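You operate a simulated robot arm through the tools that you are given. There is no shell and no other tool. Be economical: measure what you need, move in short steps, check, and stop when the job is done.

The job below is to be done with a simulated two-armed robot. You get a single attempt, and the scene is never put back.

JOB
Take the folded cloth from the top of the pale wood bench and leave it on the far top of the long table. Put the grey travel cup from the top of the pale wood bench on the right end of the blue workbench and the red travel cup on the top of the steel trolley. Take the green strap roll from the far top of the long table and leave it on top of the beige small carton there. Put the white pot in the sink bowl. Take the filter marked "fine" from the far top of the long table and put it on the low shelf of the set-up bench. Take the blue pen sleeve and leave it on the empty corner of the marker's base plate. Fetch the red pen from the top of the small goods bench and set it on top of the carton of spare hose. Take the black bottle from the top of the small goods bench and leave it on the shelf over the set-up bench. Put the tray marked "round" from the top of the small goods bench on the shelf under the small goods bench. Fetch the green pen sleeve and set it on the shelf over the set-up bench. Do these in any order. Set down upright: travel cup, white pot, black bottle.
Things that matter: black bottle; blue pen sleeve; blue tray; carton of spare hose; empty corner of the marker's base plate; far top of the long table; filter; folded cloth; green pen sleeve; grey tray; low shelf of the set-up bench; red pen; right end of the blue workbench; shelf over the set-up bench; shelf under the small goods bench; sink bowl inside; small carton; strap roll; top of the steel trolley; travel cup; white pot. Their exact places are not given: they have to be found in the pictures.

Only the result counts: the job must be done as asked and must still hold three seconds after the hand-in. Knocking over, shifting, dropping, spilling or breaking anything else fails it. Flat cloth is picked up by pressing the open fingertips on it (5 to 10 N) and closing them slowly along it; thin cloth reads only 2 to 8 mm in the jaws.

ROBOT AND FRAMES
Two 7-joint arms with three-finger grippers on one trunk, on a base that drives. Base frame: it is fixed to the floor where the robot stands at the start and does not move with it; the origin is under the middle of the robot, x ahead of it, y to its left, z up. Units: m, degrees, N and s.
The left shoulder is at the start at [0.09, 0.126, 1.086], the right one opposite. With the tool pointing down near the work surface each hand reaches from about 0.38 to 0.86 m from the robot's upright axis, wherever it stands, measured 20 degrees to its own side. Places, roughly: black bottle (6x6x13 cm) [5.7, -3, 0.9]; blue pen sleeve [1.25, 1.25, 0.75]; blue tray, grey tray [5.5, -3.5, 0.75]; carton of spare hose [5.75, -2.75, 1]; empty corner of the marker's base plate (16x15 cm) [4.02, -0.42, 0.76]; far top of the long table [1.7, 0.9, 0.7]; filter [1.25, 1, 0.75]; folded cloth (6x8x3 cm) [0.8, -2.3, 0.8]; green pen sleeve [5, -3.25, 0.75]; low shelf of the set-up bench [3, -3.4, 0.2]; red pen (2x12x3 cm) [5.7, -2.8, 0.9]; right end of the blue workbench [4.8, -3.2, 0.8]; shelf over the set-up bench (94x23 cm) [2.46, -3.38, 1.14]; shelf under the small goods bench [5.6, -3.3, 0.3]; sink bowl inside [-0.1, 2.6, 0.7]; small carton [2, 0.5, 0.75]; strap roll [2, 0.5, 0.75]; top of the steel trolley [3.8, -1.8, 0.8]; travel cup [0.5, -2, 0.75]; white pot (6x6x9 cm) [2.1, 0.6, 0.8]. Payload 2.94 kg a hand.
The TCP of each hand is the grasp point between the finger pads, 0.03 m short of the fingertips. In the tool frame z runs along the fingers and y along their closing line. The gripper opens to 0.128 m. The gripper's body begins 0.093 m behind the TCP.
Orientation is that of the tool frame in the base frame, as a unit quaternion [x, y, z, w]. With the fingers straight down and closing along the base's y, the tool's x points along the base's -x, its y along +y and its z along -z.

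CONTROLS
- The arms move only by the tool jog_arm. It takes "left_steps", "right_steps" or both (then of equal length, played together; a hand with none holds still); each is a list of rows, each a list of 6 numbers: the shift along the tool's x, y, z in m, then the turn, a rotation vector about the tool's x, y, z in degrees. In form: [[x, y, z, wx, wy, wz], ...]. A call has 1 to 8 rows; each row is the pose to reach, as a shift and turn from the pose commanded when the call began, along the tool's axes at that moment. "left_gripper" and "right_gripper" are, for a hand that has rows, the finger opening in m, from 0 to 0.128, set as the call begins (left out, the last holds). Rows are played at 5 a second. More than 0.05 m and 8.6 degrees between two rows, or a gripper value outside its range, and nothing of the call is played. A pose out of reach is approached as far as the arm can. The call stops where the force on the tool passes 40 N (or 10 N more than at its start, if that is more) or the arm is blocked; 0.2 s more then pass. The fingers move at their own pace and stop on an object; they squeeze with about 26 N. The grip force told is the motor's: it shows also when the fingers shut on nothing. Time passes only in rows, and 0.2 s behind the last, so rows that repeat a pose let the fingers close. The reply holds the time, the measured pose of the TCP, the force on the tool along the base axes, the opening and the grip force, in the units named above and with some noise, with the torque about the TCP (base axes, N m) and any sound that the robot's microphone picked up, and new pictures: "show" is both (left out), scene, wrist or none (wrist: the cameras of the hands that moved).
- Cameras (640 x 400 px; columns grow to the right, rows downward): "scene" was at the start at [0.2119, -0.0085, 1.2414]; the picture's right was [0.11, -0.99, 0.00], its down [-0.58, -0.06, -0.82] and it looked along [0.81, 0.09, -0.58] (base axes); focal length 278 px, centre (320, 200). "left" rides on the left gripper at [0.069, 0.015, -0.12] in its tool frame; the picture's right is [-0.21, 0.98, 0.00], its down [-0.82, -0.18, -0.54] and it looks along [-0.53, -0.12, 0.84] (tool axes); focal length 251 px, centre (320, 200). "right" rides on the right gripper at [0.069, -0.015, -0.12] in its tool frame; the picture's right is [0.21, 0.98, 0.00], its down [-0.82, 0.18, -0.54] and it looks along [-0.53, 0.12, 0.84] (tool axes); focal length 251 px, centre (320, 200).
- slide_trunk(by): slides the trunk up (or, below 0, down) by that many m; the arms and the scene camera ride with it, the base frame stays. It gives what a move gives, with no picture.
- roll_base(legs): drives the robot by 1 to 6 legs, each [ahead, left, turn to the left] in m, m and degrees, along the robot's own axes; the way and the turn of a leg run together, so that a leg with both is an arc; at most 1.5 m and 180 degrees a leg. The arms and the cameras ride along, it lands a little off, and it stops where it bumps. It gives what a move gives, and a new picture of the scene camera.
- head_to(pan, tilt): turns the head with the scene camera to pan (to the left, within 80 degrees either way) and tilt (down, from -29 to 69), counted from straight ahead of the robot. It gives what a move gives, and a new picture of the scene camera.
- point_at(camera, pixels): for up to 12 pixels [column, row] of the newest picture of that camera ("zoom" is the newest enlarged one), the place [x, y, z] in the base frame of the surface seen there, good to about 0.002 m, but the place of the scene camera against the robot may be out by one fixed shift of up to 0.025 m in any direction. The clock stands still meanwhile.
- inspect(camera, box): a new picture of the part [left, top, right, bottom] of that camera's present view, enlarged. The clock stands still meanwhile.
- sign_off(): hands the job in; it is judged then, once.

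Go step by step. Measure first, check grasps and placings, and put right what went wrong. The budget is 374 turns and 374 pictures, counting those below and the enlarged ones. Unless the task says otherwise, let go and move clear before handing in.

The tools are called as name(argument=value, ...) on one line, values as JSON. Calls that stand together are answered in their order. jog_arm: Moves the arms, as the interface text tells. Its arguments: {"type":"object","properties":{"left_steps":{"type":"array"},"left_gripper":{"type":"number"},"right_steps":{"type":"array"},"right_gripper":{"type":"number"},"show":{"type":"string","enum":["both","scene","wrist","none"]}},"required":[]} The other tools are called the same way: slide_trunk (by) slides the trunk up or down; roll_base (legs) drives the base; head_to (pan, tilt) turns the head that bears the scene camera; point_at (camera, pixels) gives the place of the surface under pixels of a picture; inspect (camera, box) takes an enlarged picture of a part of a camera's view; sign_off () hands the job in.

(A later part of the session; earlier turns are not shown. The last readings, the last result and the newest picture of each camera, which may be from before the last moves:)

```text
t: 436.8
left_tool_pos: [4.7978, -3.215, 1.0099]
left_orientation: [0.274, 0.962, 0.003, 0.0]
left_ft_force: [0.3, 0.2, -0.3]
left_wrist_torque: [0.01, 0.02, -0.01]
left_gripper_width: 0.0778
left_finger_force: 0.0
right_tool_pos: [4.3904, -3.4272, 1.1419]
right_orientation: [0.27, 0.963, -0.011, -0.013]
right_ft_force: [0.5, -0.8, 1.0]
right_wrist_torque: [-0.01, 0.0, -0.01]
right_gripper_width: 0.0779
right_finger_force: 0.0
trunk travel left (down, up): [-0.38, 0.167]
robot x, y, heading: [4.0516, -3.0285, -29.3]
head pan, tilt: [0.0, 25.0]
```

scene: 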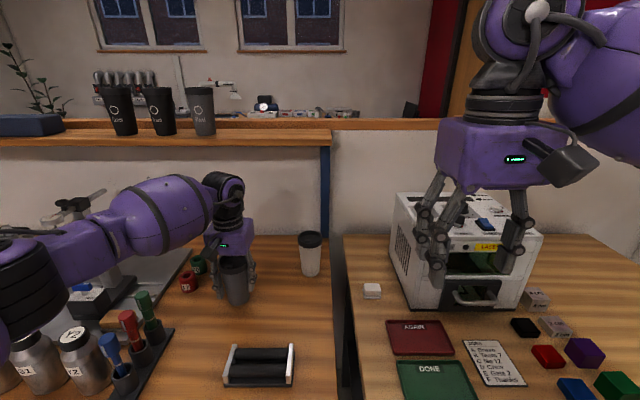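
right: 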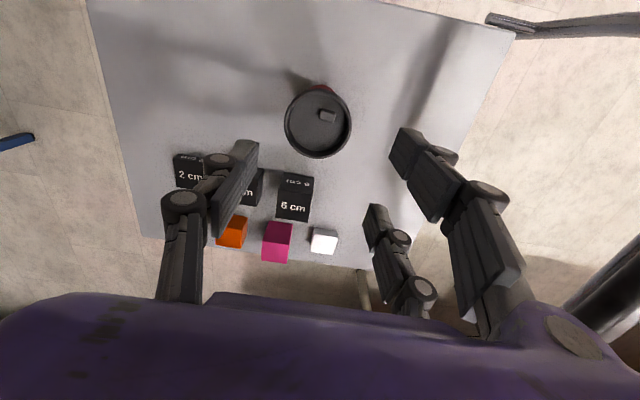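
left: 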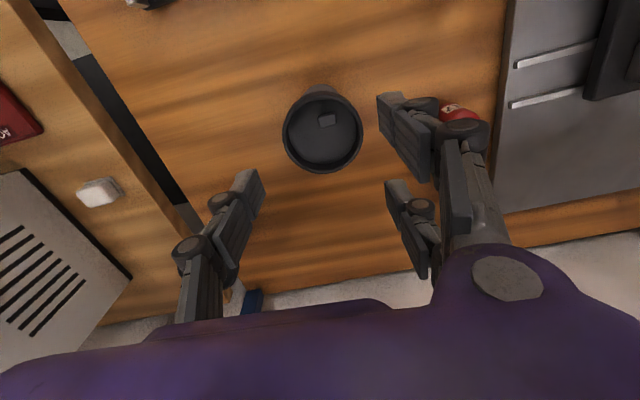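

Grey is placed. Retract the left hand, slide along the bench front to its left end and look for the small goods bench beyond the partition.

jog_arm(left_steps=[[0, 0, -0.045, 0, 0, 0], [0.045, 0, -0.06, 0, 0, 0], [0.09, 0, -0.08, 0, 0, 0], [0.135, 0, -0.1, 0, 0, 0], [0.18, 0, -0.1, 0, 0, 0], [0.225, 0, -0.1, 0, 0, 0], [0.27, 0, -0.1, 0, 0, 0], [0.3, 0, -0.1, 0, 0, 0]], show="none")

roll_base(legs=[[-0.08, 0, 0], [0, 1.2, 0]])

head_to(pan=30, tilt=15)

```text
t: 438.6
left_tool_pos: [4.5415, -3.0636, 1.1105]
left_orientation: [0.273, 0.962, 0.003, 0.002]
left_ft_force: [-0.3, 0.5, -0.3]
left_wrist_torque: [-0.02, -0.03, 0.03]
left_gripper_width: 0.0781
left_finger_force: 0.1
right_tool_pos: [4.392, -3.426, 1.142]
right_orientation: [0.27, 0.963, -0.01, -0.013]
right_ft_force: [0.3, 0.1, 0.5]
right_wrist_torque: [0.0, 0.0, -0.02]
right_gripper_width: 0.0779
right_finger_force: 0.1
trunk travel left (down, up): [-0.38, 0.167]
robot x, y, heading: [4.0572, -3.0272, -29.3]
head pan, tilt: [0.0, 25.0]
```

```text
t: 450.0
left_tool_pos: [5.0502, -1.9781, 1.109]
left_orientation: [0.267, 0.964, 0.003, 0.0]
left_ft_force: [-0.2, 0.2, 0.1]
left_wrist_torque: [-0.02, -0.02, -0.03]
left_gripper_width: 0.0779
left_finger_force: 0.0
right_tool_pos: [4.9043, -2.3419, 1.1413]
right_orientation: [0.264, 0.964, -0.011, -0.013]
right_ft_force: [-0.1, -0.5, 0.0]
right_wrist_torque: [0.01, 0.04, 0.04]
right_gripper_width: 0.0779
right_finger_force: 0.0
trunk travel left (down, up): [-0.38, 0.167]
robot x, y, heading: [4.5566, -1.9537, -28.8]
head pan, tilt: [0.0, 25.0]
```

scene: 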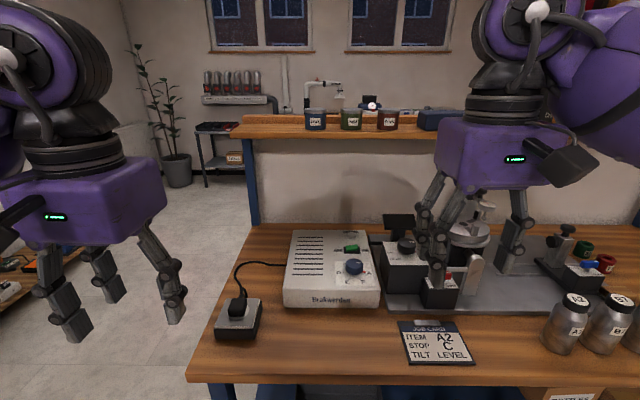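

```text
t: 450.9
left_tool_pos: [5.0481, -1.9768, 1.1099]
left_orientation: [0.267, 0.964, 0.003, 0.0]
left_ft_force: [-0.6, 0.1, 1.1]
left_wrist_torque: [0.0, -0.01, -0.01]
left_gripper_width: 0.078
left_finger_force: 0.1
right_tool_pos: [4.9039, -2.3413, 1.1418]
right_orientation: [0.264, 0.964, -0.012, -0.014]
right_ft_force: [0.1, -0.3, 0.2]
right_wrist_torque: [0.0, 0.0, 0.03]
right_gripper_width: 0.0781
right_finger_force: 0.1
trunk travel left (down, up): [-0.38, 0.167]
robot x, y, heading: [4.5625, -1.9496, -28.5]
head pan, tilt: [30.0, 15.0]
```

scene: 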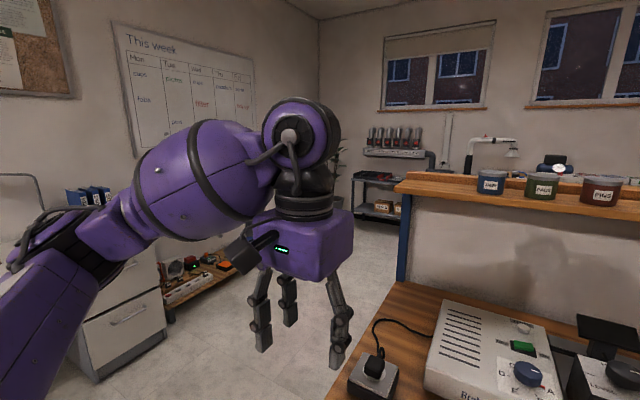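

Find the passage width left of the blue bench.

point_at(camera="scene", pixels=[[160, 335], [95, 360], [200, 265], [225, 285], [350, 385], [400, 270], [395, 225], [240, 330], [370, 240], [385, 215]])

```text
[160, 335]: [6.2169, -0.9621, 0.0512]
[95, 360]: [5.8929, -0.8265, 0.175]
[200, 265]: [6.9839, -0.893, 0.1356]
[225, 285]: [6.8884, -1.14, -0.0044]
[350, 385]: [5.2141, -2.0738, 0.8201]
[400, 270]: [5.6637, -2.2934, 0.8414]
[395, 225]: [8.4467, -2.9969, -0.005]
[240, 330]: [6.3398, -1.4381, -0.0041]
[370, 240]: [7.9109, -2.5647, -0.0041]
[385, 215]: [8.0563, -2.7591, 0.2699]
```

Passage is wide. Drive left 0.9, ahead 2.3, and look to the right.

roll_base(legs=[[0, 0.9, 0], [1.2, 0, 0], [1.1, 0, 0], [0, 0, -100]])

head_to(pan=-30, tilt=20)

```text
t: 474.2
left_tool_pos: [6.8656, -2.7379, 1.1097]
left_orientation: [0.911, 0.412, 0.001, 0.001]
left_ft_force: [-0.3, 0.0, 0.1]
left_wrist_torque: [-0.01, -0.04, 0.01]
left_gripper_width: 0.0778
left_finger_force: 0.0
right_tool_pos: [6.5332, -2.5275, 1.1412]
right_orientation: [0.911, 0.413, 0.002, -0.017]
right_ft_force: [-0.5, -0.5, 0.3]
right_wrist_torque: [-0.02, 0.0, 0.02]
right_gripper_width: 0.0779
right_finger_force: 0.0
trunk travel left (down, up): [-0.38, 0.167]
robot x, y, heading: [6.9816, -2.2647, -129.2]
head pan, tilt: [30.0, 15.0]
```

scene: 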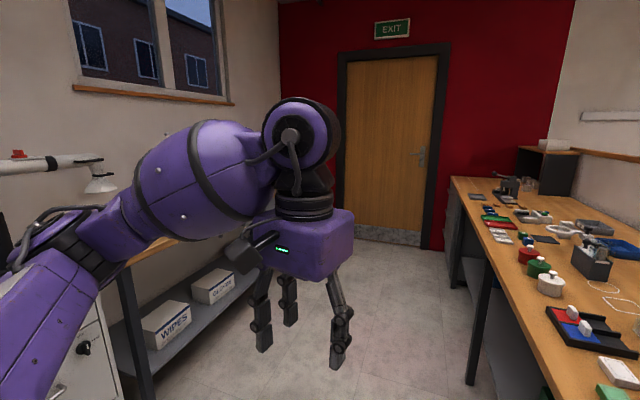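

```text
t: 475.5
left_tool_pos: [6.8664, -2.7371, 1.111]
left_orientation: [0.911, 0.411, 0.001, 0.003]
left_ft_force: [0.3, -0.7, 0.8]
left_wrist_torque: [-0.02, 0.03, 0.03]
left_gripper_width: 0.078
left_finger_force: 0.1
right_tool_pos: [6.5349, -2.528, 1.1417]
right_orientation: [0.91, 0.413, 0.003, -0.017]
right_ft_force: [0.3, 0.7, -0.6]
right_wrist_torque: [-0.02, -0.02, 0.0]
right_gripper_width: 0.0778
right_finger_force: 0.0
trunk travel left (down, up): [-0.38, 0.167]
robot x, y, heading: [6.9822, -2.2648, -129.3]
head pan, tilt: [-30.0, 20.0]
```

scene: 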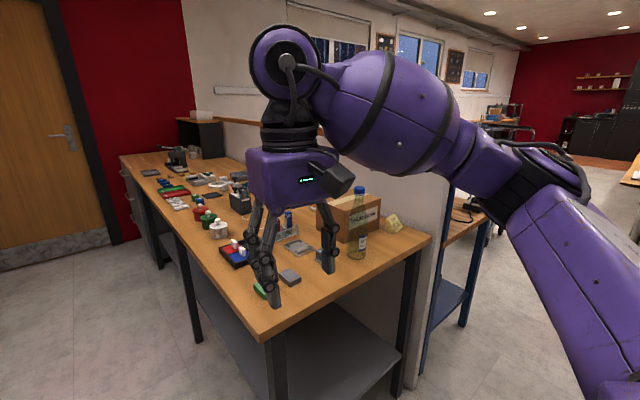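

The small goods bench is right there. Measure its edges and the carton.

point_at(camera="scene", pixels=[[267, 335], [430, 238], [190, 245], [140, 180], [320, 330], [350, 210], [355, 240], [300, 380], [200, 300], [390, 222]])

roll_base(legs=[[0, 0, -79.5]])

```text
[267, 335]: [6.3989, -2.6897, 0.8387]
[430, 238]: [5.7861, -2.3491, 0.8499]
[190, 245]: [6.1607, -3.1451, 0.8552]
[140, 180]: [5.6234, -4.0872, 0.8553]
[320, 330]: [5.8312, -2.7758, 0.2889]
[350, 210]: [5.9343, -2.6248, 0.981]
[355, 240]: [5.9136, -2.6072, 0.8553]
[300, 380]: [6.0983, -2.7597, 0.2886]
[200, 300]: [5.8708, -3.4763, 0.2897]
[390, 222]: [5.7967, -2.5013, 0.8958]
```

```text
t: 479.3
left_tool_pos: [6.4953, -2.2225, 1.111]
left_orientation: [0.96, -0.279, -0.001, 0.003]
left_ft_force: [-0.7, -1.1, -0.1]
left_wrist_torque: [-0.03, 0.02, -0.01]
left_gripper_width: 0.0776
left_finger_force: 0.1
right_tool_pos: [6.6497, -1.8607, 1.1418]
right_orientation: [0.961, -0.275, 0.013, -0.01]
right_ft_force: [1.3, -0.5, 0.2]
right_wrist_torque: [0.02, -0.04, 0.02]
right_gripper_width: 0.0779
right_finger_force: 0.1
trunk travel left (down, up): [-0.38, 0.167]
robot x, y, heading: [6.9823, -2.2654, 149.9]
head pan, tilt: [-30.0, 20.0]
```

scene: 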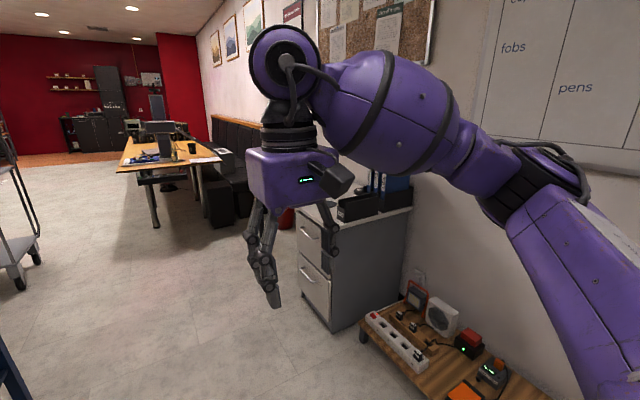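

Bench front edge is u≈6.905, z 0.855. Back 0.2, slide left 1.15 to stand before it, and look down.

roll_base(legs=[[-0.2, 0, 0.8], [0, 1.15, 0]])

head_to(pan=0, tilt=40)

```text
t: 491.2
left_tool_pos: [6.0924, -3.3776, 1.1104]
left_orientation: [0.964, -0.267, -0.001, 0.002]
left_ft_force: [-0.1, 0.2, 0.4]
left_wrist_torque: [-0.01, 0.01, 0.01]
left_gripper_width: 0.0781
left_finger_force: 0.0
right_tool_pos: [6.239, -3.014, 1.1422]
right_orientation: [0.964, -0.265, 0.014, -0.01]
right_ft_force: [0.1, 0.8, -0.3]
right_wrist_torque: [0.02, -0.02, 0.03]
right_gripper_width: 0.0781
right_finger_force: 0.1
trunk travel left (down, up): [-0.38, 0.167]
robot x, y, heading: [6.5833, -3.4065, 151.5]
head pan, tilt: [-30.0, 20.0]
```

scene: 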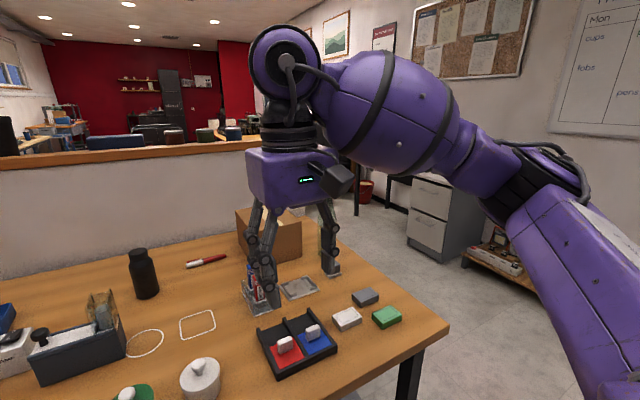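

```text
t: 492.2
left_tool_pos: [6.0937, -3.3778, 1.1103]
left_orientation: [0.964, -0.268, -0.001, 0.002]
left_ft_force: [0.6, 0.1, -0.6]
left_wrist_torque: [-0.01, 0.0, 0.03]
left_gripper_width: 0.0778
left_finger_force: 0.0
right_tool_pos: [6.2399, -3.0129, 1.1418]
right_orientation: [0.964, -0.265, 0.014, -0.01]
right_ft_force: [-0.4, 0.2, -0.2]
right_wrist_torque: [-0.01, 0.01, -0.01]
right_gripper_width: 0.0782
right_finger_force: 0.0
trunk travel left (down, up): [-0.38, 0.167]
robot x, y, heading: [6.5768, -3.4064, 151.1]
head pan, tilt: [0.0, 40.0]
```

scene: 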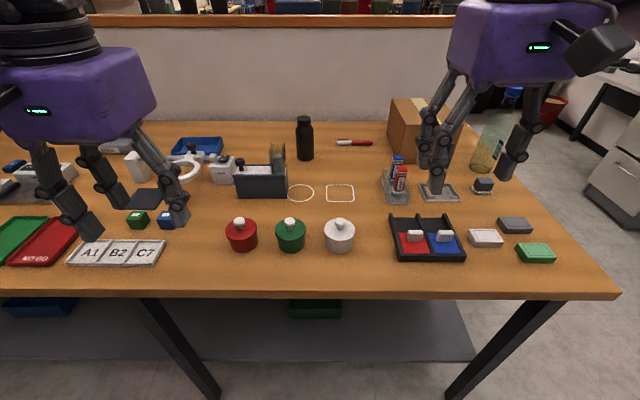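

Bottle (305,138), red pen (354,143), hose carton (415,130) are visible. Look closer at the trays on the left.

inspect(camera="scene", box=[80, 110, 300, 250])

inspect(camera="left", box=[0, 0, 640, 400])

```text
2.86 times, centred on (190, 180) of scene
```

zoom: 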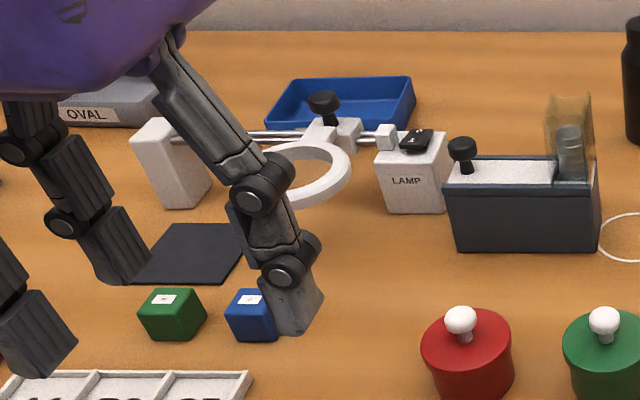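

```text
1.00 times, centred on (320, 200) of left (not enlarged: the box is as wide or as high as the picture)
```

zoom: 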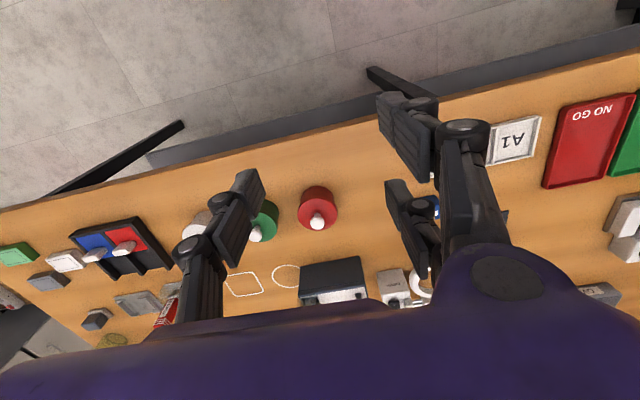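

The grey tray says OVAL, so the blue one should be ROUND (label hidden). Measure the tray, bottle, pen and carton.

point_at(camera="scene", pixels=[[183, 140], [221, 139], [218, 152], [176, 152], [198, 147], [305, 122], [304, 158], [338, 143], [371, 143], [354, 142], [400, 105], [410, 155]])

point_at(camera="scene", pixels=[[440, 100], [420, 100], [300, 292], [420, 330], [240, 345], [460, 360], [330, 305], [217, 170], [285, 150], [160, 170], [40, 305], [265, 180]])

```text
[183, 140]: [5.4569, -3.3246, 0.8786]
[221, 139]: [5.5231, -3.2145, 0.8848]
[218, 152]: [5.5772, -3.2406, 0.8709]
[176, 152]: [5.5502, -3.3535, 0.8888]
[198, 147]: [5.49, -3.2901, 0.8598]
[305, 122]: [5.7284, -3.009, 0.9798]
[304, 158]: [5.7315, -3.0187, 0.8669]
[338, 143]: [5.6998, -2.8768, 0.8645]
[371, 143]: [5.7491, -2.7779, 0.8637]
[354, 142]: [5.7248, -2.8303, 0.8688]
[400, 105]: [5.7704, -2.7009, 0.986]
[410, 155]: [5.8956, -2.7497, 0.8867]
```

```text
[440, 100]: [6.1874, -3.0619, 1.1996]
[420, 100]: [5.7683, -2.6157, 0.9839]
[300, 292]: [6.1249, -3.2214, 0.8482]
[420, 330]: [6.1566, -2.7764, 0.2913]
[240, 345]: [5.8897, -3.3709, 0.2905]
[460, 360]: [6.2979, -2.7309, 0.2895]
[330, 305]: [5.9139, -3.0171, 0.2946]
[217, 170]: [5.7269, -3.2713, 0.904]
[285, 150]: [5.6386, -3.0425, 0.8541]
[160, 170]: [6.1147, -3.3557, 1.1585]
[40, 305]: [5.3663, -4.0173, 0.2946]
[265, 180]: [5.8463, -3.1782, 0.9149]
```

Move the base 0.1 ahead and 0.27 left to face the blue tray, then view it with the left wrist, tilted forward.

roll_base(legs=[[0, 0.27, 0], [0.1, 0, 0]])

jog_arm(left_steps=[[-0.03, 0, 0, 0, -5, 0], [-0.06, 0, 0, 0, -10, 0], [-0.09, 0, 0, 0, -15, 0], [-0.12, 0, 0, 0, -20, 0], [-0.15, 0, 0, 0, -25, 0], [-0.18, 0, 0, 0, -30, 0], [-0.21, 0, 0, 0, -35, 0]], show="wrist")

```text
t: 495.9
left_tool_pos: [5.8773, -3.5649, 1.1091]
left_orientation: [0.963, -0.271, -0.001, 0.002]
left_ft_force: [0.1, 0.0, 0.0]
left_wrist_torque: [-0.04, 0.0, 0.0]
left_gripper_width: 0.078
left_finger_force: 0.1
right_tool_pos: [6.0255, -3.2021, 1.1411]
right_orientation: [0.963, -0.268, 0.012, -0.01]
right_ft_force: [0.1, -0.2, -0.4]
right_wrist_torque: [-0.01, -0.04, 0.01]
right_gripper_width: 0.0779
right_finger_force: 0.1
trunk travel left (down, up): [-0.38, 0.167]
robot x, y, heading: [6.3659, -3.5975, 150.8]
head pan, tilt: [0.0, 40.0]
```

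scene: 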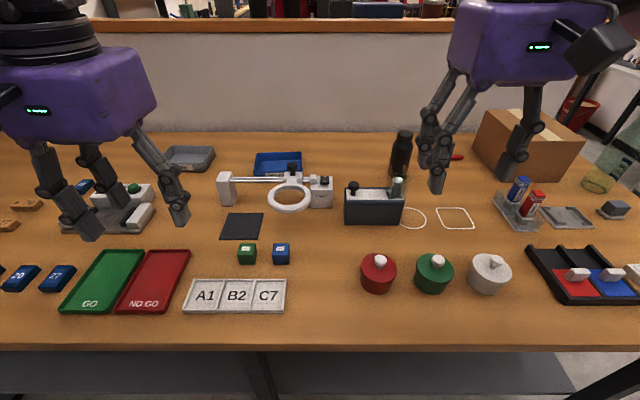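

```text
t: 497.5
left_tool_pos: [5.6961, -3.4552, 1.1118]
left_orientation: [0.918, -0.258, -0.291, -0.078]
left_ft_force: [0.4, 0.5, -0.4]
left_wrist_torque: [-0.03, -0.02, -0.01]
left_gripper_width: 0.0781
left_finger_force: 0.0
right_tool_pos: [6.0267, -3.202, 1.1423]
right_orientation: [0.963, -0.268, 0.014, -0.01]
right_ft_force: [0.6, -0.9, 0.3]
right_wrist_torque: [0.02, 0.03, 0.04]
right_gripper_width: 0.0779
right_finger_force: 0.0
trunk travel left (down, up): [-0.38, 0.167]
robot x, y, heading: [6.366, -3.6009, 150.7]
head pan, tilt: [0.0, 40.0]
```

left: 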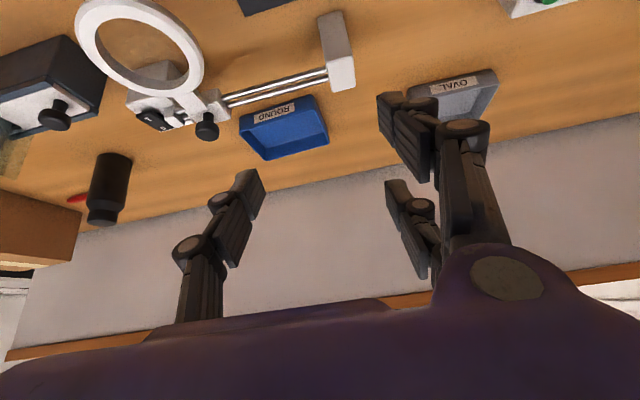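

ROUND is on the blue tray. Measure its rim and the lamp rods behind which it stands.

inspect(camera="left", box=[220, 60, 360, 180])

point_at(camera="left", pixels=[[240, 120], [312, 97], [327, 138], [266, 157], [283, 128], [300, 84], [250, 98], [207, 126], [340, 70], [325, 120]])

```text
3.33 times, centred on (290, 120) of left
```

zoom: 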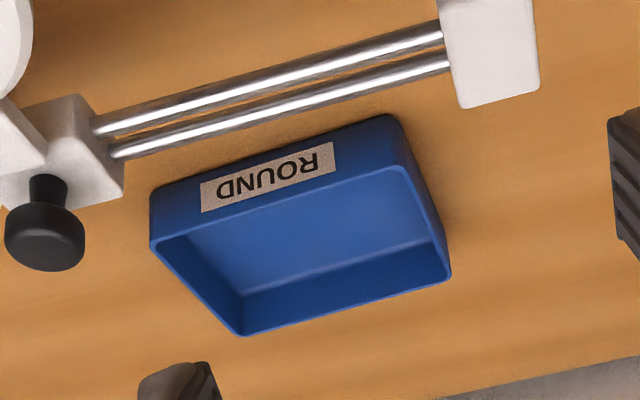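

```text
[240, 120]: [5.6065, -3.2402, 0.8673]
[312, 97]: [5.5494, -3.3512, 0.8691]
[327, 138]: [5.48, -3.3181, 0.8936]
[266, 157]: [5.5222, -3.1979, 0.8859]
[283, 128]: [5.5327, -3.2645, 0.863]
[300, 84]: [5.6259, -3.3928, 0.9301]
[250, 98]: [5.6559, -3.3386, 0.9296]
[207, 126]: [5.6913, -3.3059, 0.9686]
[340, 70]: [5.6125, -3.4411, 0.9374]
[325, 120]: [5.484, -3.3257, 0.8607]
```

point_at(camera="left", pixels=[[313, 111], [328, 142], [321, 126], [241, 134], [265, 159], [277, 122], [297, 150], [322, 105], [316, 125], [207, 130], [256, 105]])

```text
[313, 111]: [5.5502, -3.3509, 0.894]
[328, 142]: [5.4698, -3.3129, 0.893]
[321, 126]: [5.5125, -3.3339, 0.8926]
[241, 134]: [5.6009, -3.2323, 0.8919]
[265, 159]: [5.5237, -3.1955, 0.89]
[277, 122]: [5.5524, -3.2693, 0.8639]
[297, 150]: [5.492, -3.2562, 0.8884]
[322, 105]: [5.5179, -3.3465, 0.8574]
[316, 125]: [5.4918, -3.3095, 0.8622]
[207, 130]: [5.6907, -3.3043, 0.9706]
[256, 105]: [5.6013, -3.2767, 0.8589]
```

Rim corners known; left end wall centre (5.510,−3.332), rim 0.893. Reduce tilt to 20°, yaw −6°, and move over the wall.

jog_arm(left_steps=[[-0.016, -0.003, 0.042, 0, 2.5, -1], [-0.032, -0.005, 0.084, 0, 5, -2], [-0.048, -0.008, 0.125, 0, 7.5, -3], [-0.064, -0.011, 0.167, 0, 10, -4], [-0.08, -0.014, 0.209, 0, 12.5, -5], [-0.0961, -0.016, 0.2506, 0, 15, -6], [-0.0961, -0.016, 0.2506, 0, 15, -6]], left_gripper=0.05, show="wrist")

```text
t: 499.1
left_tool_pos: [5.5132, -3.3277, 0.9609]
left_orientation: [0.96, -0.219, -0.164, -0.06]
left_ft_force: [-0.2, -0.8, 0.5]
left_wrist_torque: [0.06, -0.02, 0.0]
left_gripper_width: 0.0502
left_finger_force: 0.1
right_tool_pos: [6.0255, -3.203, 1.1436]
right_orientation: [0.963, -0.268, 0.014, -0.011]
right_ft_force: [-0.2, -0.4, -0.2]
right_wrist_torque: [0.0, -0.02, -0.01]
right_gripper_width: 0.0778
right_finger_force: 0.1
trunk travel left (down, up): [-0.38, 0.167]
robot x, y, heading: [6.3603, -3.5983, 151.0]
head pan, tilt: [0.0, 40.0]
```

left: 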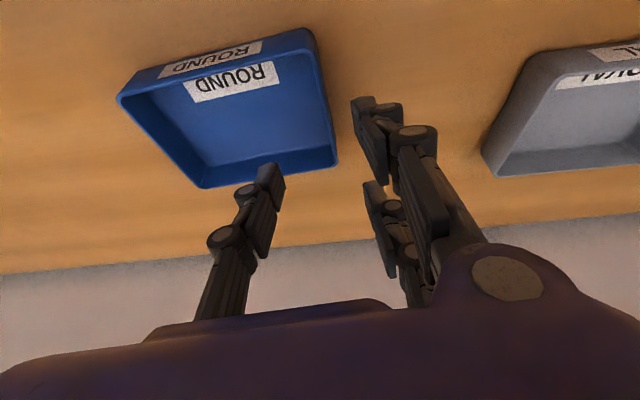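

The wall runs parallel to the fingers; shift 9 mm left and descend straight to z≈0.894, then close.

jog_arm(left_steps=[[0.008, 0.009, 0.021, 0, 0, 0], [0.016, 0.009, 0.042, 0, 0, 0], [0.023, 0.009, 0.062, 0, 0, 0], [0.023, 0.009, 0.062, 0, 0, 0]], show="wrist")

```text
t: 500.1
left_tool_pos: [5.5127, -3.334, 0.8997]
left_orientation: [0.96, -0.218, -0.168, -0.061]
left_ft_force: [-6.9, -2.2, 23.8]
left_wrist_torque: [-0.99, 0.05, -0.22]
left_gripper_width: 0.0552
left_finger_force: 2.6
right_tool_pos: [6.0266, -3.2049, 1.1425]
right_orientation: [0.963, -0.269, 0.012, -0.011]
right_ft_force: [0.7, -0.7, 0.9]
right_wrist_torque: [-0.01, -0.01, 0.03]
right_gripper_width: 0.0781
right_finger_force: 0.1
trunk travel left (down, up): [-0.38, 0.167]
robot x, y, heading: [6.3667, -3.6016, 150.9]
head pan, tilt: [0.0, 40.0]
```

left: 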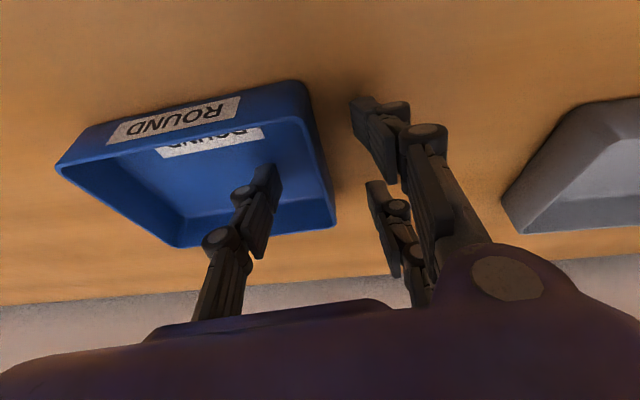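

The inner fingertip touches the tray floor; raise 6 mm, then close on the wall.

jog_arm(left_steps=[[-0.002, 0, -0.006, 0, 0, 0], [-0.002, 0, -0.006, 0, 0, 0]], show="none")

jog_arm(left_steps=[[0, 0, 0, 0, 0, 0], [0, 0, 0, 0, 0, 0], [0, 0, 0, 0, 0, 0], [0, 0, 0, 0, 0, 0]], left_gripper=0, show="wrist")

```text
t: 500.7
left_tool_pos: [5.5153, -3.3337, 0.9005]
left_orientation: [0.96, -0.22, -0.162, -0.06]
left_ft_force: [-4.3, 0.3, 9.9]
left_wrist_torque: [-0.43, 0.07, -0.17]
left_gripper_width: 0.0519
left_finger_force: 1.4
right_tool_pos: [6.027, -3.2016, 1.1431]
right_orientation: [0.963, -0.268, 0.013, -0.011]
right_ft_force: [0.0, 0.6, 0.3]
right_wrist_torque: [-0.01, -0.01, 0.03]
right_gripper_width: 0.0779
right_finger_force: 0.1
trunk travel left (down, up): [-0.38, 0.167]
robot x, y, heading: [6.3663, -3.5979, 150.9]
head pan, tilt: [0.0, 40.0]
```

```text
t: 501.7
left_tool_pos: [5.515, -3.3339, 0.9008]
left_orientation: [0.96, -0.219, -0.163, -0.06]
left_ft_force: [-0.2, 0.1, -1.1]
left_wrist_torque: [-0.09, 0.06, 0.04]
left_gripper_width: 0.0061
left_finger_force: 25.8
right_tool_pos: [6.0252, -3.2018, 1.1415]
right_orientation: [0.963, -0.268, 0.013, -0.01]
right_ft_force: [0.2, 0.8, 0.0]
right_wrist_torque: [0.02, 0.01, 0.01]
right_gripper_width: 0.0782
right_finger_force: 0.0
trunk travel left (down, up): [-0.38, 0.167]
robot x, y, heading: [6.3665, -3.5989, 150.8]
head pan, tilt: [0.0, 40.0]
```

left: 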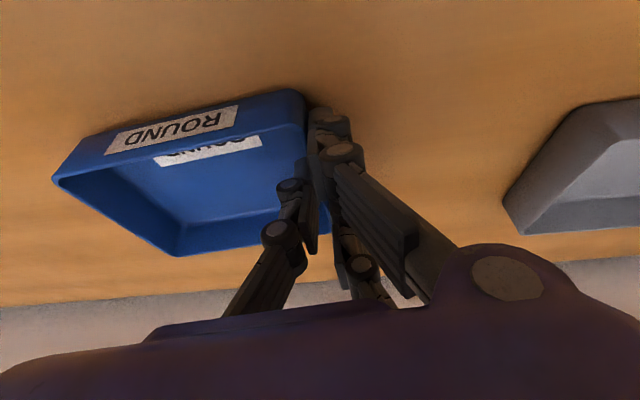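

Wall gripped (6 mm, 26 N). Lift straight up 16 cm and check.

jog_arm(left_steps=[[-0.007, 0, -0.019, 0, 0, 0], [-0.014, 0, -0.038, 0, 0, 0], [-0.025, 0, -0.07, 0, 0, 0], [-0.038, 0, -0.105, 0, 0, 0], [-0.051, 0, -0.14, 0, 0, 0], [-0.058, 0, -0.16, 0, 0, 0]])

```text
t: 503.1
left_tool_pos: [5.512, -3.337, 1.0716]
left_orientation: [0.96, -0.219, -0.164, -0.06]
left_ft_force: [0.5, -0.3, -1.6]
left_wrist_torque: [-0.1, 0.07, -0.01]
left_gripper_width: 0.006
left_finger_force: 25.7
right_tool_pos: [6.0266, -3.202, 1.1419]
right_orientation: [0.963, -0.269, 0.013, -0.011]
right_ft_force: [1.0, -0.6, 0.4]
right_wrist_torque: [-0.02, 0.0, 0.02]
right_gripper_width: 0.0781
right_finger_force: 0.1
trunk travel left (down, up): [-0.38, 0.167]
robot x, y, heading: [6.37, -3.5953, 150.8]
head pan, tilt: [0.0, 40.0]
```

scene: 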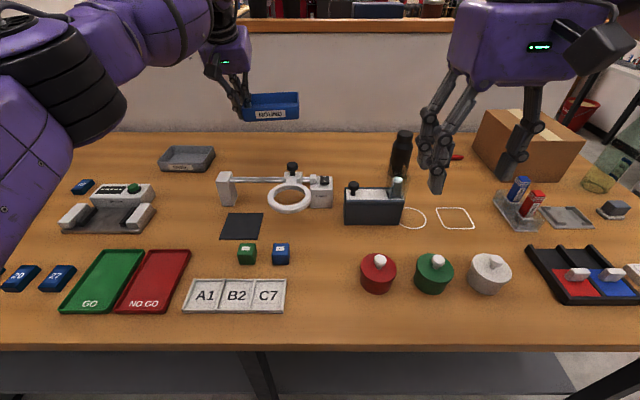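
left: 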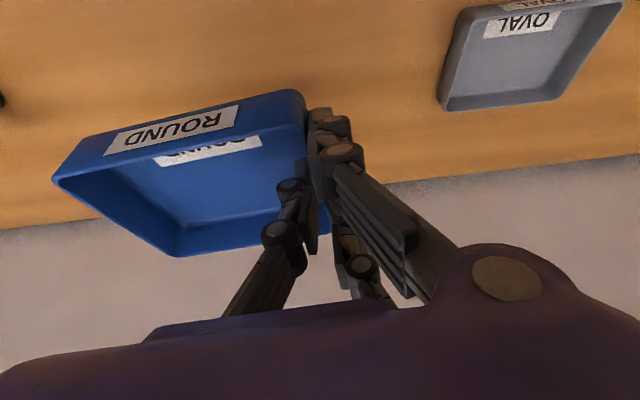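

The tray is level in the hand. Back off 0.56, lower the trunk, then lower the arm in front of the bench.

roll_base(legs=[[-0.56, 0, 0]])

slide_trunk(by=-0.37)

jog_arm(left_steps=[[0.015, 0, 0.042, 0, 0, 0], [0.03, 0, 0.083, 0, 0, 0], [0.045, 0, 0.124, 0, 0, 0], [0.06, 0, 0.165, 0, 0, 0], [0.075, 0, 0.206, 0, 0, 0], [0.09, 0, 0.247, 0, 0, 0], [0.1, 0, 0.275, 0, 0, 0]], show="scene")

```text
t: 506.4
left_tool_pos: [6.0117, -3.6277, 1.0698]
left_orientation: [0.962, -0.209, -0.164, -0.057]
left_ft_force: [0.5, 0.0, -1.1]
left_wrist_torque: [-0.07, 0.02, 0.01]
left_gripper_width: 0.006
left_finger_force: 25.7
right_tool_pos: [6.5239, -3.4829, 1.1413]
right_orientation: [0.966, -0.259, 0.013, -0.01]
right_ft_force: [0.2, 0.0, 0.1]
right_wrist_torque: [-0.02, 0.0, 0.01]
right_gripper_width: 0.0779
right_finger_force: 0.1
trunk travel left (down, up): [-0.38, 0.167]
robot x, y, heading: [6.8741, -3.8715, 152.2]
head pan, tilt: [0.0, 40.0]
```

scene: 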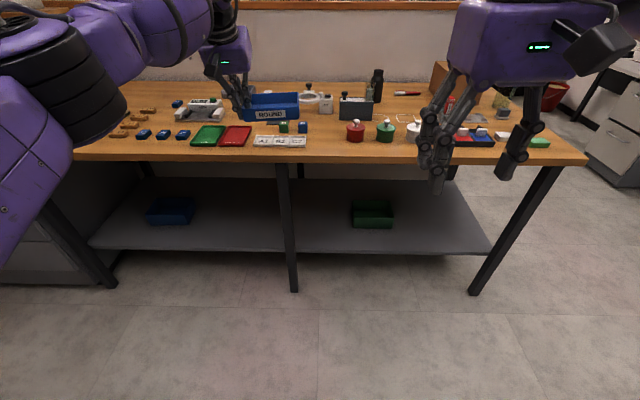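

```text
t: 510.0
left_tool_pos: [6.0116, -3.6279, 0.7011]
left_orientation: [0.963, -0.208, -0.163, -0.057]
left_ft_force: [0.1, 0.5, -0.2]
left_wrist_torque: [-0.11, 0.03, -0.02]
left_gripper_width: 0.0061
left_finger_force: 26.0
right_tool_pos: [6.5225, -3.4834, 0.7728]
right_orientation: [0.966, -0.258, 0.012, -0.011]
right_ft_force: [0.7, -0.1, 0.0]
right_wrist_torque: [0.0, 0.0, 0.01]
right_gripper_width: 0.0778
right_finger_force: 0.1
trunk travel left (down, up): [-0.01, 0.537]
robot x, y, heading: [6.8667, -3.8737, 152.1]
head pan, tilt: [0.0, 40.0]
```

```text
t: 511.6
left_tool_pos: [6.0189, -3.6174, 0.4086]
left_orientation: [0.963, -0.208, -0.163, -0.059]
left_ft_force: [0.0, 0.9, -1.7]
left_wrist_torque: [-0.08, 0.03, -0.02]
left_gripper_width: 0.0061
left_finger_force: 26.3
right_tool_pos: [6.5228, -3.4845, 0.7713]
right_orientation: [0.966, -0.259, 0.013, -0.01]
right_ft_force: [0.0, 0.1, -0.2]
right_wrist_torque: [-0.01, -0.02, -0.04]
right_gripper_width: 0.0782
right_finger_force: 0.1
trunk travel left (down, up): [-0.01, 0.537]
robot x, y, heading: [6.8699, -3.8727, 151.9]
head pan, tilt: [0.0, 40.0]
```

scene: 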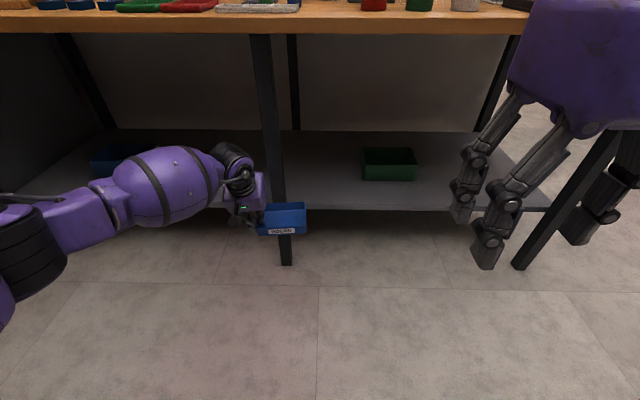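

The middle leg stands right in the way; measure it, the shelf edge and the tray.

point_at(camera="scene", pixels=[[287, 262], [270, 130], [285, 212], [240, 190], [225, 175], [310, 207], [420, 208], [390, 165], [340, 180], [240, 155]])

```text
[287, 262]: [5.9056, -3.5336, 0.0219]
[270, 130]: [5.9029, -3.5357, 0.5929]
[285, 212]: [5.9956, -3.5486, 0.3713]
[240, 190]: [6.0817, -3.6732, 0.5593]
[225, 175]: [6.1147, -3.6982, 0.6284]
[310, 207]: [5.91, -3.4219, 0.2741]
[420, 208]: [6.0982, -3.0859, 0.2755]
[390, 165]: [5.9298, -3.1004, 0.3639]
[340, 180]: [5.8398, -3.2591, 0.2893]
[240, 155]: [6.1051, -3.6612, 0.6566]
```

Place left of the leg instead: slide 0.27 left, then ahead 0.28 at TCP z≈0.40.

roll_base(legs=[[0, 0.27, 0], [0.28, 0, 0]])

```text
t: 516.1
left_tool_pos: [5.6464, -3.7203, 0.4091]
left_orientation: [0.962, -0.211, -0.163, -0.058]
left_ft_force: [-0.4, -0.4, -1.6]
left_wrist_torque: [-0.09, 0.04, 0.02]
left_gripper_width: 0.0061
left_finger_force: 26.3
right_tool_pos: [6.152, -3.5902, 0.7712]
right_orientation: [0.966, -0.259, 0.014, -0.01]
right_ft_force: [-0.8, 0.5, 0.6]
right_wrist_torque: [0.01, -0.04, 0.01]
right_gripper_width: 0.0778
right_finger_force: 0.1
trunk travel left (down, up): [-0.01, 0.537]
robot x, y, heading: [6.4994, -3.9796, 151.9]
head pan, tilt: [0.0, 40.0]
```

scene: 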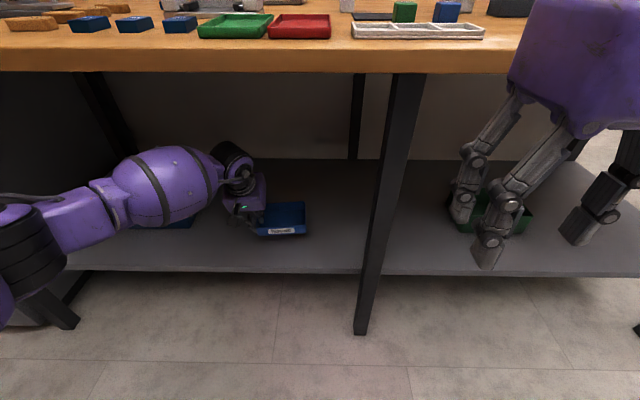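

Inside and clear. Lower onto the shelf.

jog_arm(left_steps=[[0.012, 0, 0.033, 0, 0, 0], [0.0205, 0, 0.0564, 0, 0, 0], [0.0225, 0, 0.062, 0, 0, 0], [0.0245, 0, 0.0675, 0, 0, 0], [0.026, 0, 0.0715, 0, 0, 0]], show="wrist")

```text
t: 517.3
left_tool_pos: [5.6465, -3.718, 0.3339]
left_orientation: [0.962, -0.211, -0.164, -0.059]
left_ft_force: [0.9, -1.0, 4.2]
left_wrist_torque: [-0.17, -0.23, 0.05]
left_gripper_width: 0.0061
left_finger_force: 25.9
right_tool_pos: [6.1524, -3.5902, 0.7715]
right_orientation: [0.965, -0.26, 0.013, -0.011]
right_ft_force: [0.5, 0.6, 0.1]
right_wrist_torque: [0.0, 0.01, -0.01]
right_gripper_width: 0.078
right_finger_force: 0.0
trunk travel left (down, up): [-0.01, 0.537]
robot x, y, heading: [6.4998, -3.9813, 151.8]
head pan, tilt: [0.0, 40.0]
```

left: 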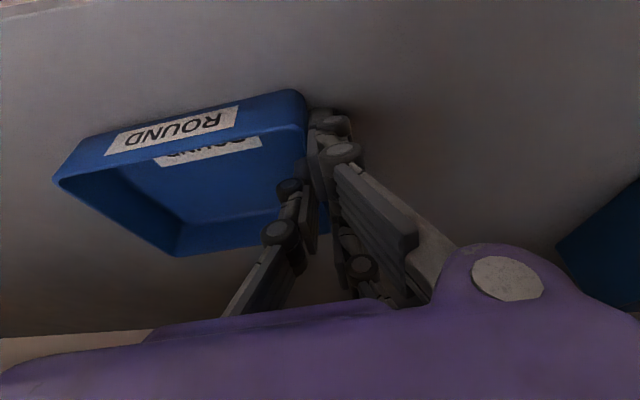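

Contact (4 N). Open a little, lift straight, and back out.

jog_arm(left_steps=[[0, 0, 0, 0, 0, 0], [0, 0, 0, 0, 0, 0], [-0.007, 0, -0.019, 0, 0, 0], [-0.018, 0, -0.05, 0, 0, 0], [-0.026, 0, -0.07, 0, 0, 0]], left_gripper=0.04, show="wrist")

roll_base(legs=[[-0.42, 0, 0]])

slide_trunk(by=0.4)

```text
t: 518.5
left_tool_pos: [5.6438, -3.7223, 0.4085]
left_orientation: [0.962, -0.21, -0.163, -0.058]
left_ft_force: [-0.3, -0.2, 0.0]
left_wrist_torque: [0.01, 0.04, -0.01]
left_gripper_width: 0.0398
left_finger_force: 0.1
right_tool_pos: [6.151, -3.5908, 0.772]
right_orientation: [0.965, -0.26, 0.013, -0.011]
right_ft_force: [-0.3, -0.1, -0.4]
right_wrist_torque: [0.02, 0.0, 0.01]
right_gripper_width: 0.0777
right_finger_force: 0.1
trunk travel left (down, up): [-0.01, 0.537]
robot x, y, heading: [6.4957, -3.9839, 151.7]
head pan, tilt: [0.0, 40.0]
```

left: 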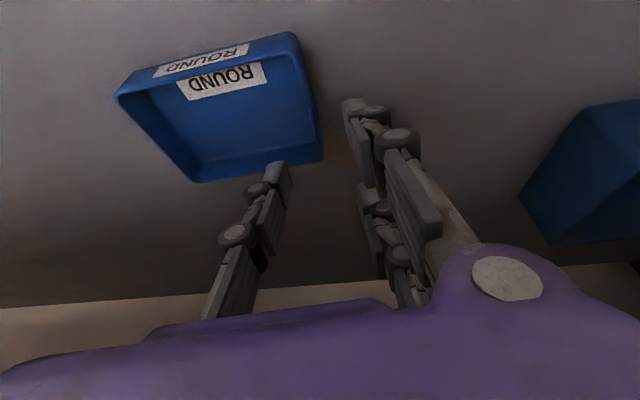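

```text
t: 521.1
left_tool_pos: [6.015, -3.9211, 0.4083]
left_orientation: [0.962, -0.21, -0.164, -0.057]
left_ft_force: [-0.8, -0.4, -0.3]
left_wrist_torque: [0.02, 0.01, 0.01]
left_gripper_width: 0.0396
left_finger_force: 0.1
right_tool_pos: [6.5247, -3.7893, 0.7732]
right_orientation: [0.965, -0.261, 0.013, -0.012]
right_ft_force: [-0.2, -0.3, 0.5]
right_wrist_torque: [0.01, 0.04, 0.01]
right_gripper_width: 0.0777
right_finger_force: 0.1
trunk travel left (down, up): [-0.01, 0.537]
robot x, y, heading: [6.87, -4.1809, 151.8]
head pan, tilt: [0.0, 40.0]
```

scene: 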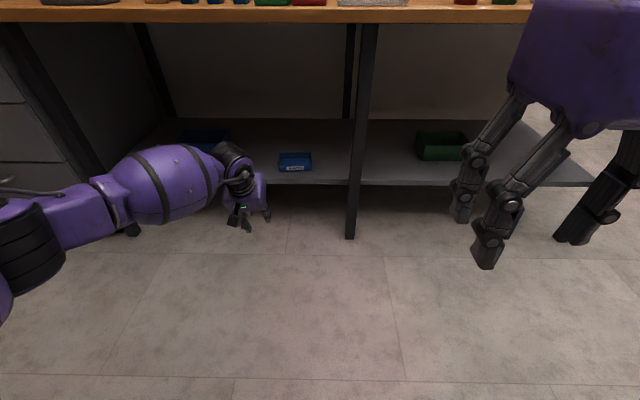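

```text
t: 525.1
left_tool_pos: [5.9662, -3.8876, 0.5743]
left_orientation: [0.965, -0.207, -0.154, -0.046]
left_ft_force: [-2.4, -0.8, -8.1]
left_wrist_torque: [0.17, -0.01, -0.04]
left_gripper_width: 0.04
left_finger_force: 0.1
right_tool_pos: [6.46, -3.7383, 0.9168]
right_orientation: [0.965, -0.255, 0.055, 0.004]
right_ft_force: [-5.0, 1.2, -3.9]
right_wrist_torque: [-0.17, -0.55, -0.02]
right_gripper_width: 0.0778
right_finger_force: 0.0
trunk travel left (down, up): [-0.213, 0.335]
robot x, y, heading: [6.7277, -4.0936, 152.4]
head pan, tilt: [0.0, 40.0]
stopped: the arm was blocked; the commanded pose is now the measured one
```

The trunk was blocked and the robot got pushed forward; look at both sides to find the contact.

head_to(pan=70, tilt=40)

head_to(pan=-70, tilt=40)

```text
t: 526.5
left_tool_pos: [5.9673, -3.8853, 0.5949]
left_orientation: [0.963, -0.208, -0.166, -0.049]
left_ft_force: [0.6, 0.6, 0.4]
left_wrist_torque: [0.02, 0.05, 0.0]
left_gripper_width: 0.0401
left_finger_force: 0.1
right_tool_pos: [6.468, -3.7416, 0.927]
right_orientation: [0.966, -0.255, 0.045, 0.005]
right_ft_force: [0.2, 0.6, 0.3]
right_wrist_torque: [0.03, -0.04, 0.02]
right_gripper_width: 0.0777
right_finger_force: 0.0
trunk travel left (down, up): [-0.213, 0.335]
robot x, y, heading: [6.7293, -4.0999, 152.2]
head pan, tilt: [70.0, 40.0]
```

scene: 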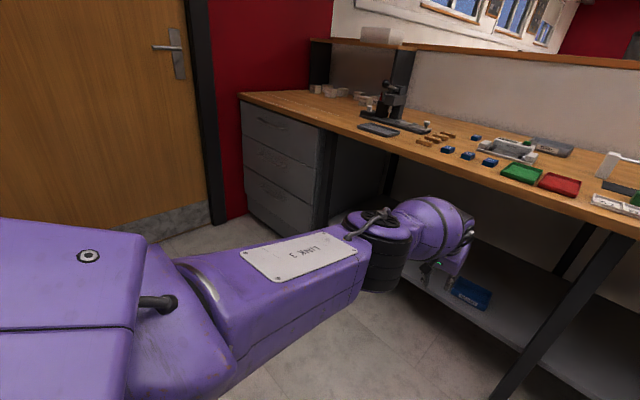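

```text
t: 528.8
left_tool_pos: [5.9663, -3.8862, 0.5936]
left_orientation: [0.963, -0.209, -0.164, -0.05]
left_ft_force: [0.5, 0.5, 0.1]
left_wrist_torque: [0.0, 0.02, 0.0]
left_gripper_width: 0.0399
left_finger_force: 0.2
right_tool_pos: [6.4671, -3.741, 0.927]
right_orientation: [0.966, -0.256, 0.045, 0.005]
right_ft_force: [0.3, 0.0, 0.6]
right_wrist_torque: [-0.01, -0.02, 0.01]
right_gripper_width: 0.0781
right_finger_force: 0.1
trunk travel left (down, up): [-0.213, 0.335]
robot x, y, heading: [6.7254, -4.0963, 152.1]
head pan, tilt: [-70.0, 40.0]
```

scene: 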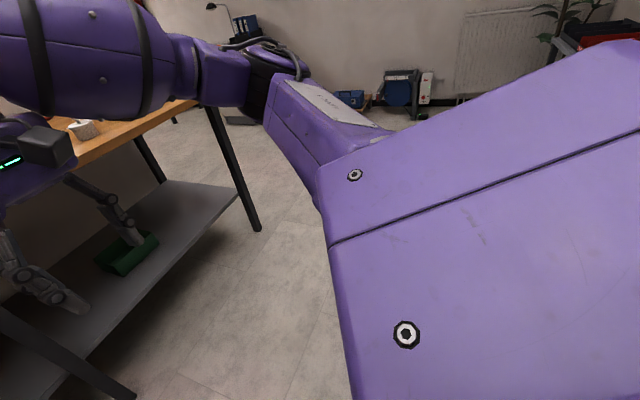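

Likely something behind touched the body when rising. I'm clear now; roll 0.1 forward and raise again.

roll_base(legs=[[0.08, 0, 0]])

slide_trunk(by=0.2)

```text
t: 529.5
left_tool_pos: [5.958, -3.8865, 0.5925]
left_orientation: [0.964, -0.205, -0.163, -0.053]
left_ft_force: [0.1, -0.2, -0.6]
left_wrist_torque: [0.0, 0.04, 0.01]
left_gripper_width: 0.0399
left_finger_force: 0.0
right_tool_pos: [6.4564, -3.7405, 0.9276]
right_orientation: [0.966, -0.254, 0.047, 0.001]
right_ft_force: [-0.3, 0.3, -0.4]
right_wrist_torque: [-0.01, 0.02, 0.01]
right_gripper_width: 0.0782
right_finger_force: 0.1
trunk travel left (down, up): [-0.213, 0.335]
robot x, y, heading: [6.7201, -4.0938, 152.6]
head pan, tilt: [-70.0, 40.0]
stopped in leg 1: the robot was blocked; the commanded pose is now the measured one
```

scene: 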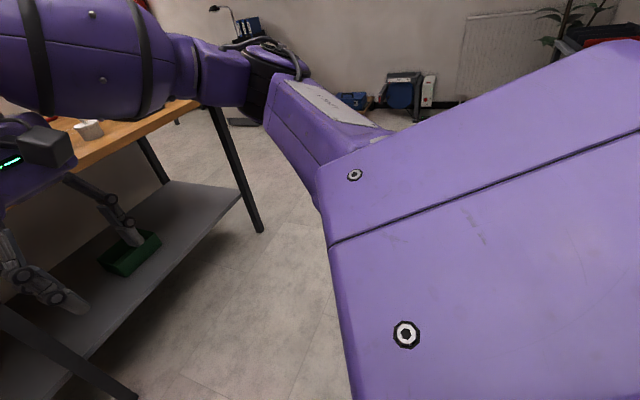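

```text
t: 531.9
left_tool_pos: [5.9589, -3.8908, 0.592]
left_orientation: [0.964, -0.204, -0.161, -0.051]
left_ft_force: [-3.1, 0.4, -7.7]
left_wrist_torque: [0.11, 0.0, -0.01]
left_gripper_width: 0.0399
left_finger_force: 0.1
right_tool_pos: [6.4376, -3.7338, 0.8547]
right_orientation: [0.958, -0.249, 0.139, 0.021]
right_ft_force: [-3.6, 0.7, -3.5]
right_wrist_torque: [-0.22, -0.54, -0.02]
right_gripper_width: 0.0776
right_finger_force: 0.0
trunk travel left (down, up): [-0.22, 0.327]
robot x, y, heading: [6.7205, -4.0903, 152.8]
head pan, tilt: [-70.0, 40.0]
stopped: the arm was blocked; the commanded pose is now the measured one
```

Blocked up and forward, so an arm part must be caught on this bench's edge. Back off 0.15 and try again.

roll_base(legs=[[-0.15, 0, 0]])

slide_trunk(by=0.06)

head_to(pan=30, tilt=50)

```text
t: 533.2
left_tool_pos: [5.9936, -3.9082, 0.6045]
left_orientation: [0.963, -0.203, -0.168, -0.056]
left_ft_force: [0.1, 0.5, 0.0]
left_wrist_torque: [0.02, -0.01, 0.01]
left_gripper_width: 0.0399
left_finger_force: 0.0
right_tool_pos: [6.4778, -3.7548, 0.8626]
right_orientation: [0.959, -0.248, 0.134, 0.017]
right_ft_force: [-0.3, -0.4, 0.1]
right_wrist_torque: [0.01, 0.01, 0.01]
right_gripper_width: 0.078
right_finger_force: 0.0
trunk travel left (down, up): [-0.22, 0.327]
robot x, y, heading: [6.76, -4.106, 152.8]
head pan, tilt: [-70.0, 40.0]
stopped in leg 1: the robot was blocked; the commanded pose is now the measured one
```

scene: 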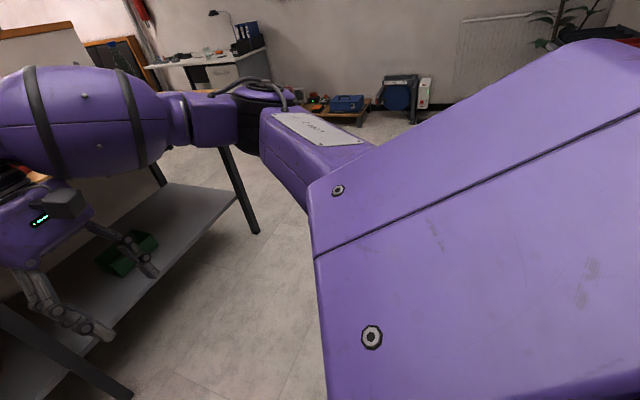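

```text
t: 534.5
left_tool_pos: [5.9619, -3.8881, 0.5826]
left_orientation: [0.964, -0.206, -0.159, -0.051]
left_ft_force: [-0.9, 0.8, -8.1]
left_wrist_torque: [0.05, -0.02, -0.04]
left_gripper_width: 0.0399
left_finger_force: 0.1
right_tool_pos: [6.4337, -3.7299, 0.8288]
right_orientation: [0.954, -0.248, 0.168, 0.026]
right_ft_force: [-3.9, 1.3, -4.0]
right_wrist_torque: [-0.18, -0.54, -0.05]
right_gripper_width: 0.0776
right_finger_force: 0.1
trunk travel left (down, up): [-0.218, 0.329]
robot x, y, heading: [6.7243, -4.0848, 152.7]
head pan, tilt: [-70.0, 40.0]
stopped: the arm was blocked; the commanded pose is now the measured one
```

```text
t: 536.2
left_tool_pos: [5.9647, -3.8878, 0.6022]
left_orientation: [0.963, -0.205, -0.167, -0.054]
left_ft_force: [-0.4, -0.6, -0.5]
left_wrist_torque: [-0.02, -0.03, -0.01]
left_gripper_width: 0.0398
left_finger_force: 0.1
right_tool_pos: [6.4415, -3.732, 0.8416]
right_orientation: [0.955, -0.249, 0.161, 0.025]
right_ft_force: [0.4, 0.1, 0.3]
right_wrist_torque: [0.0, -0.02, 0.0]
right_gripper_width: 0.0782
right_finger_force: 0.1
trunk travel left (down, up): [-0.218, 0.329]
robot x, y, heading: [6.7238, -4.0896, 152.4]
head pan, tilt: [30.0, 50.0]
```

scene: 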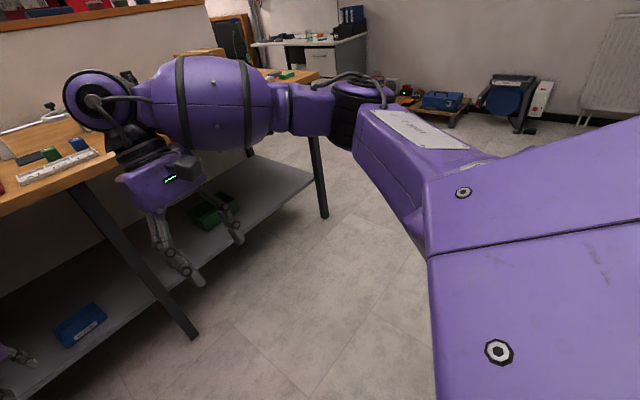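

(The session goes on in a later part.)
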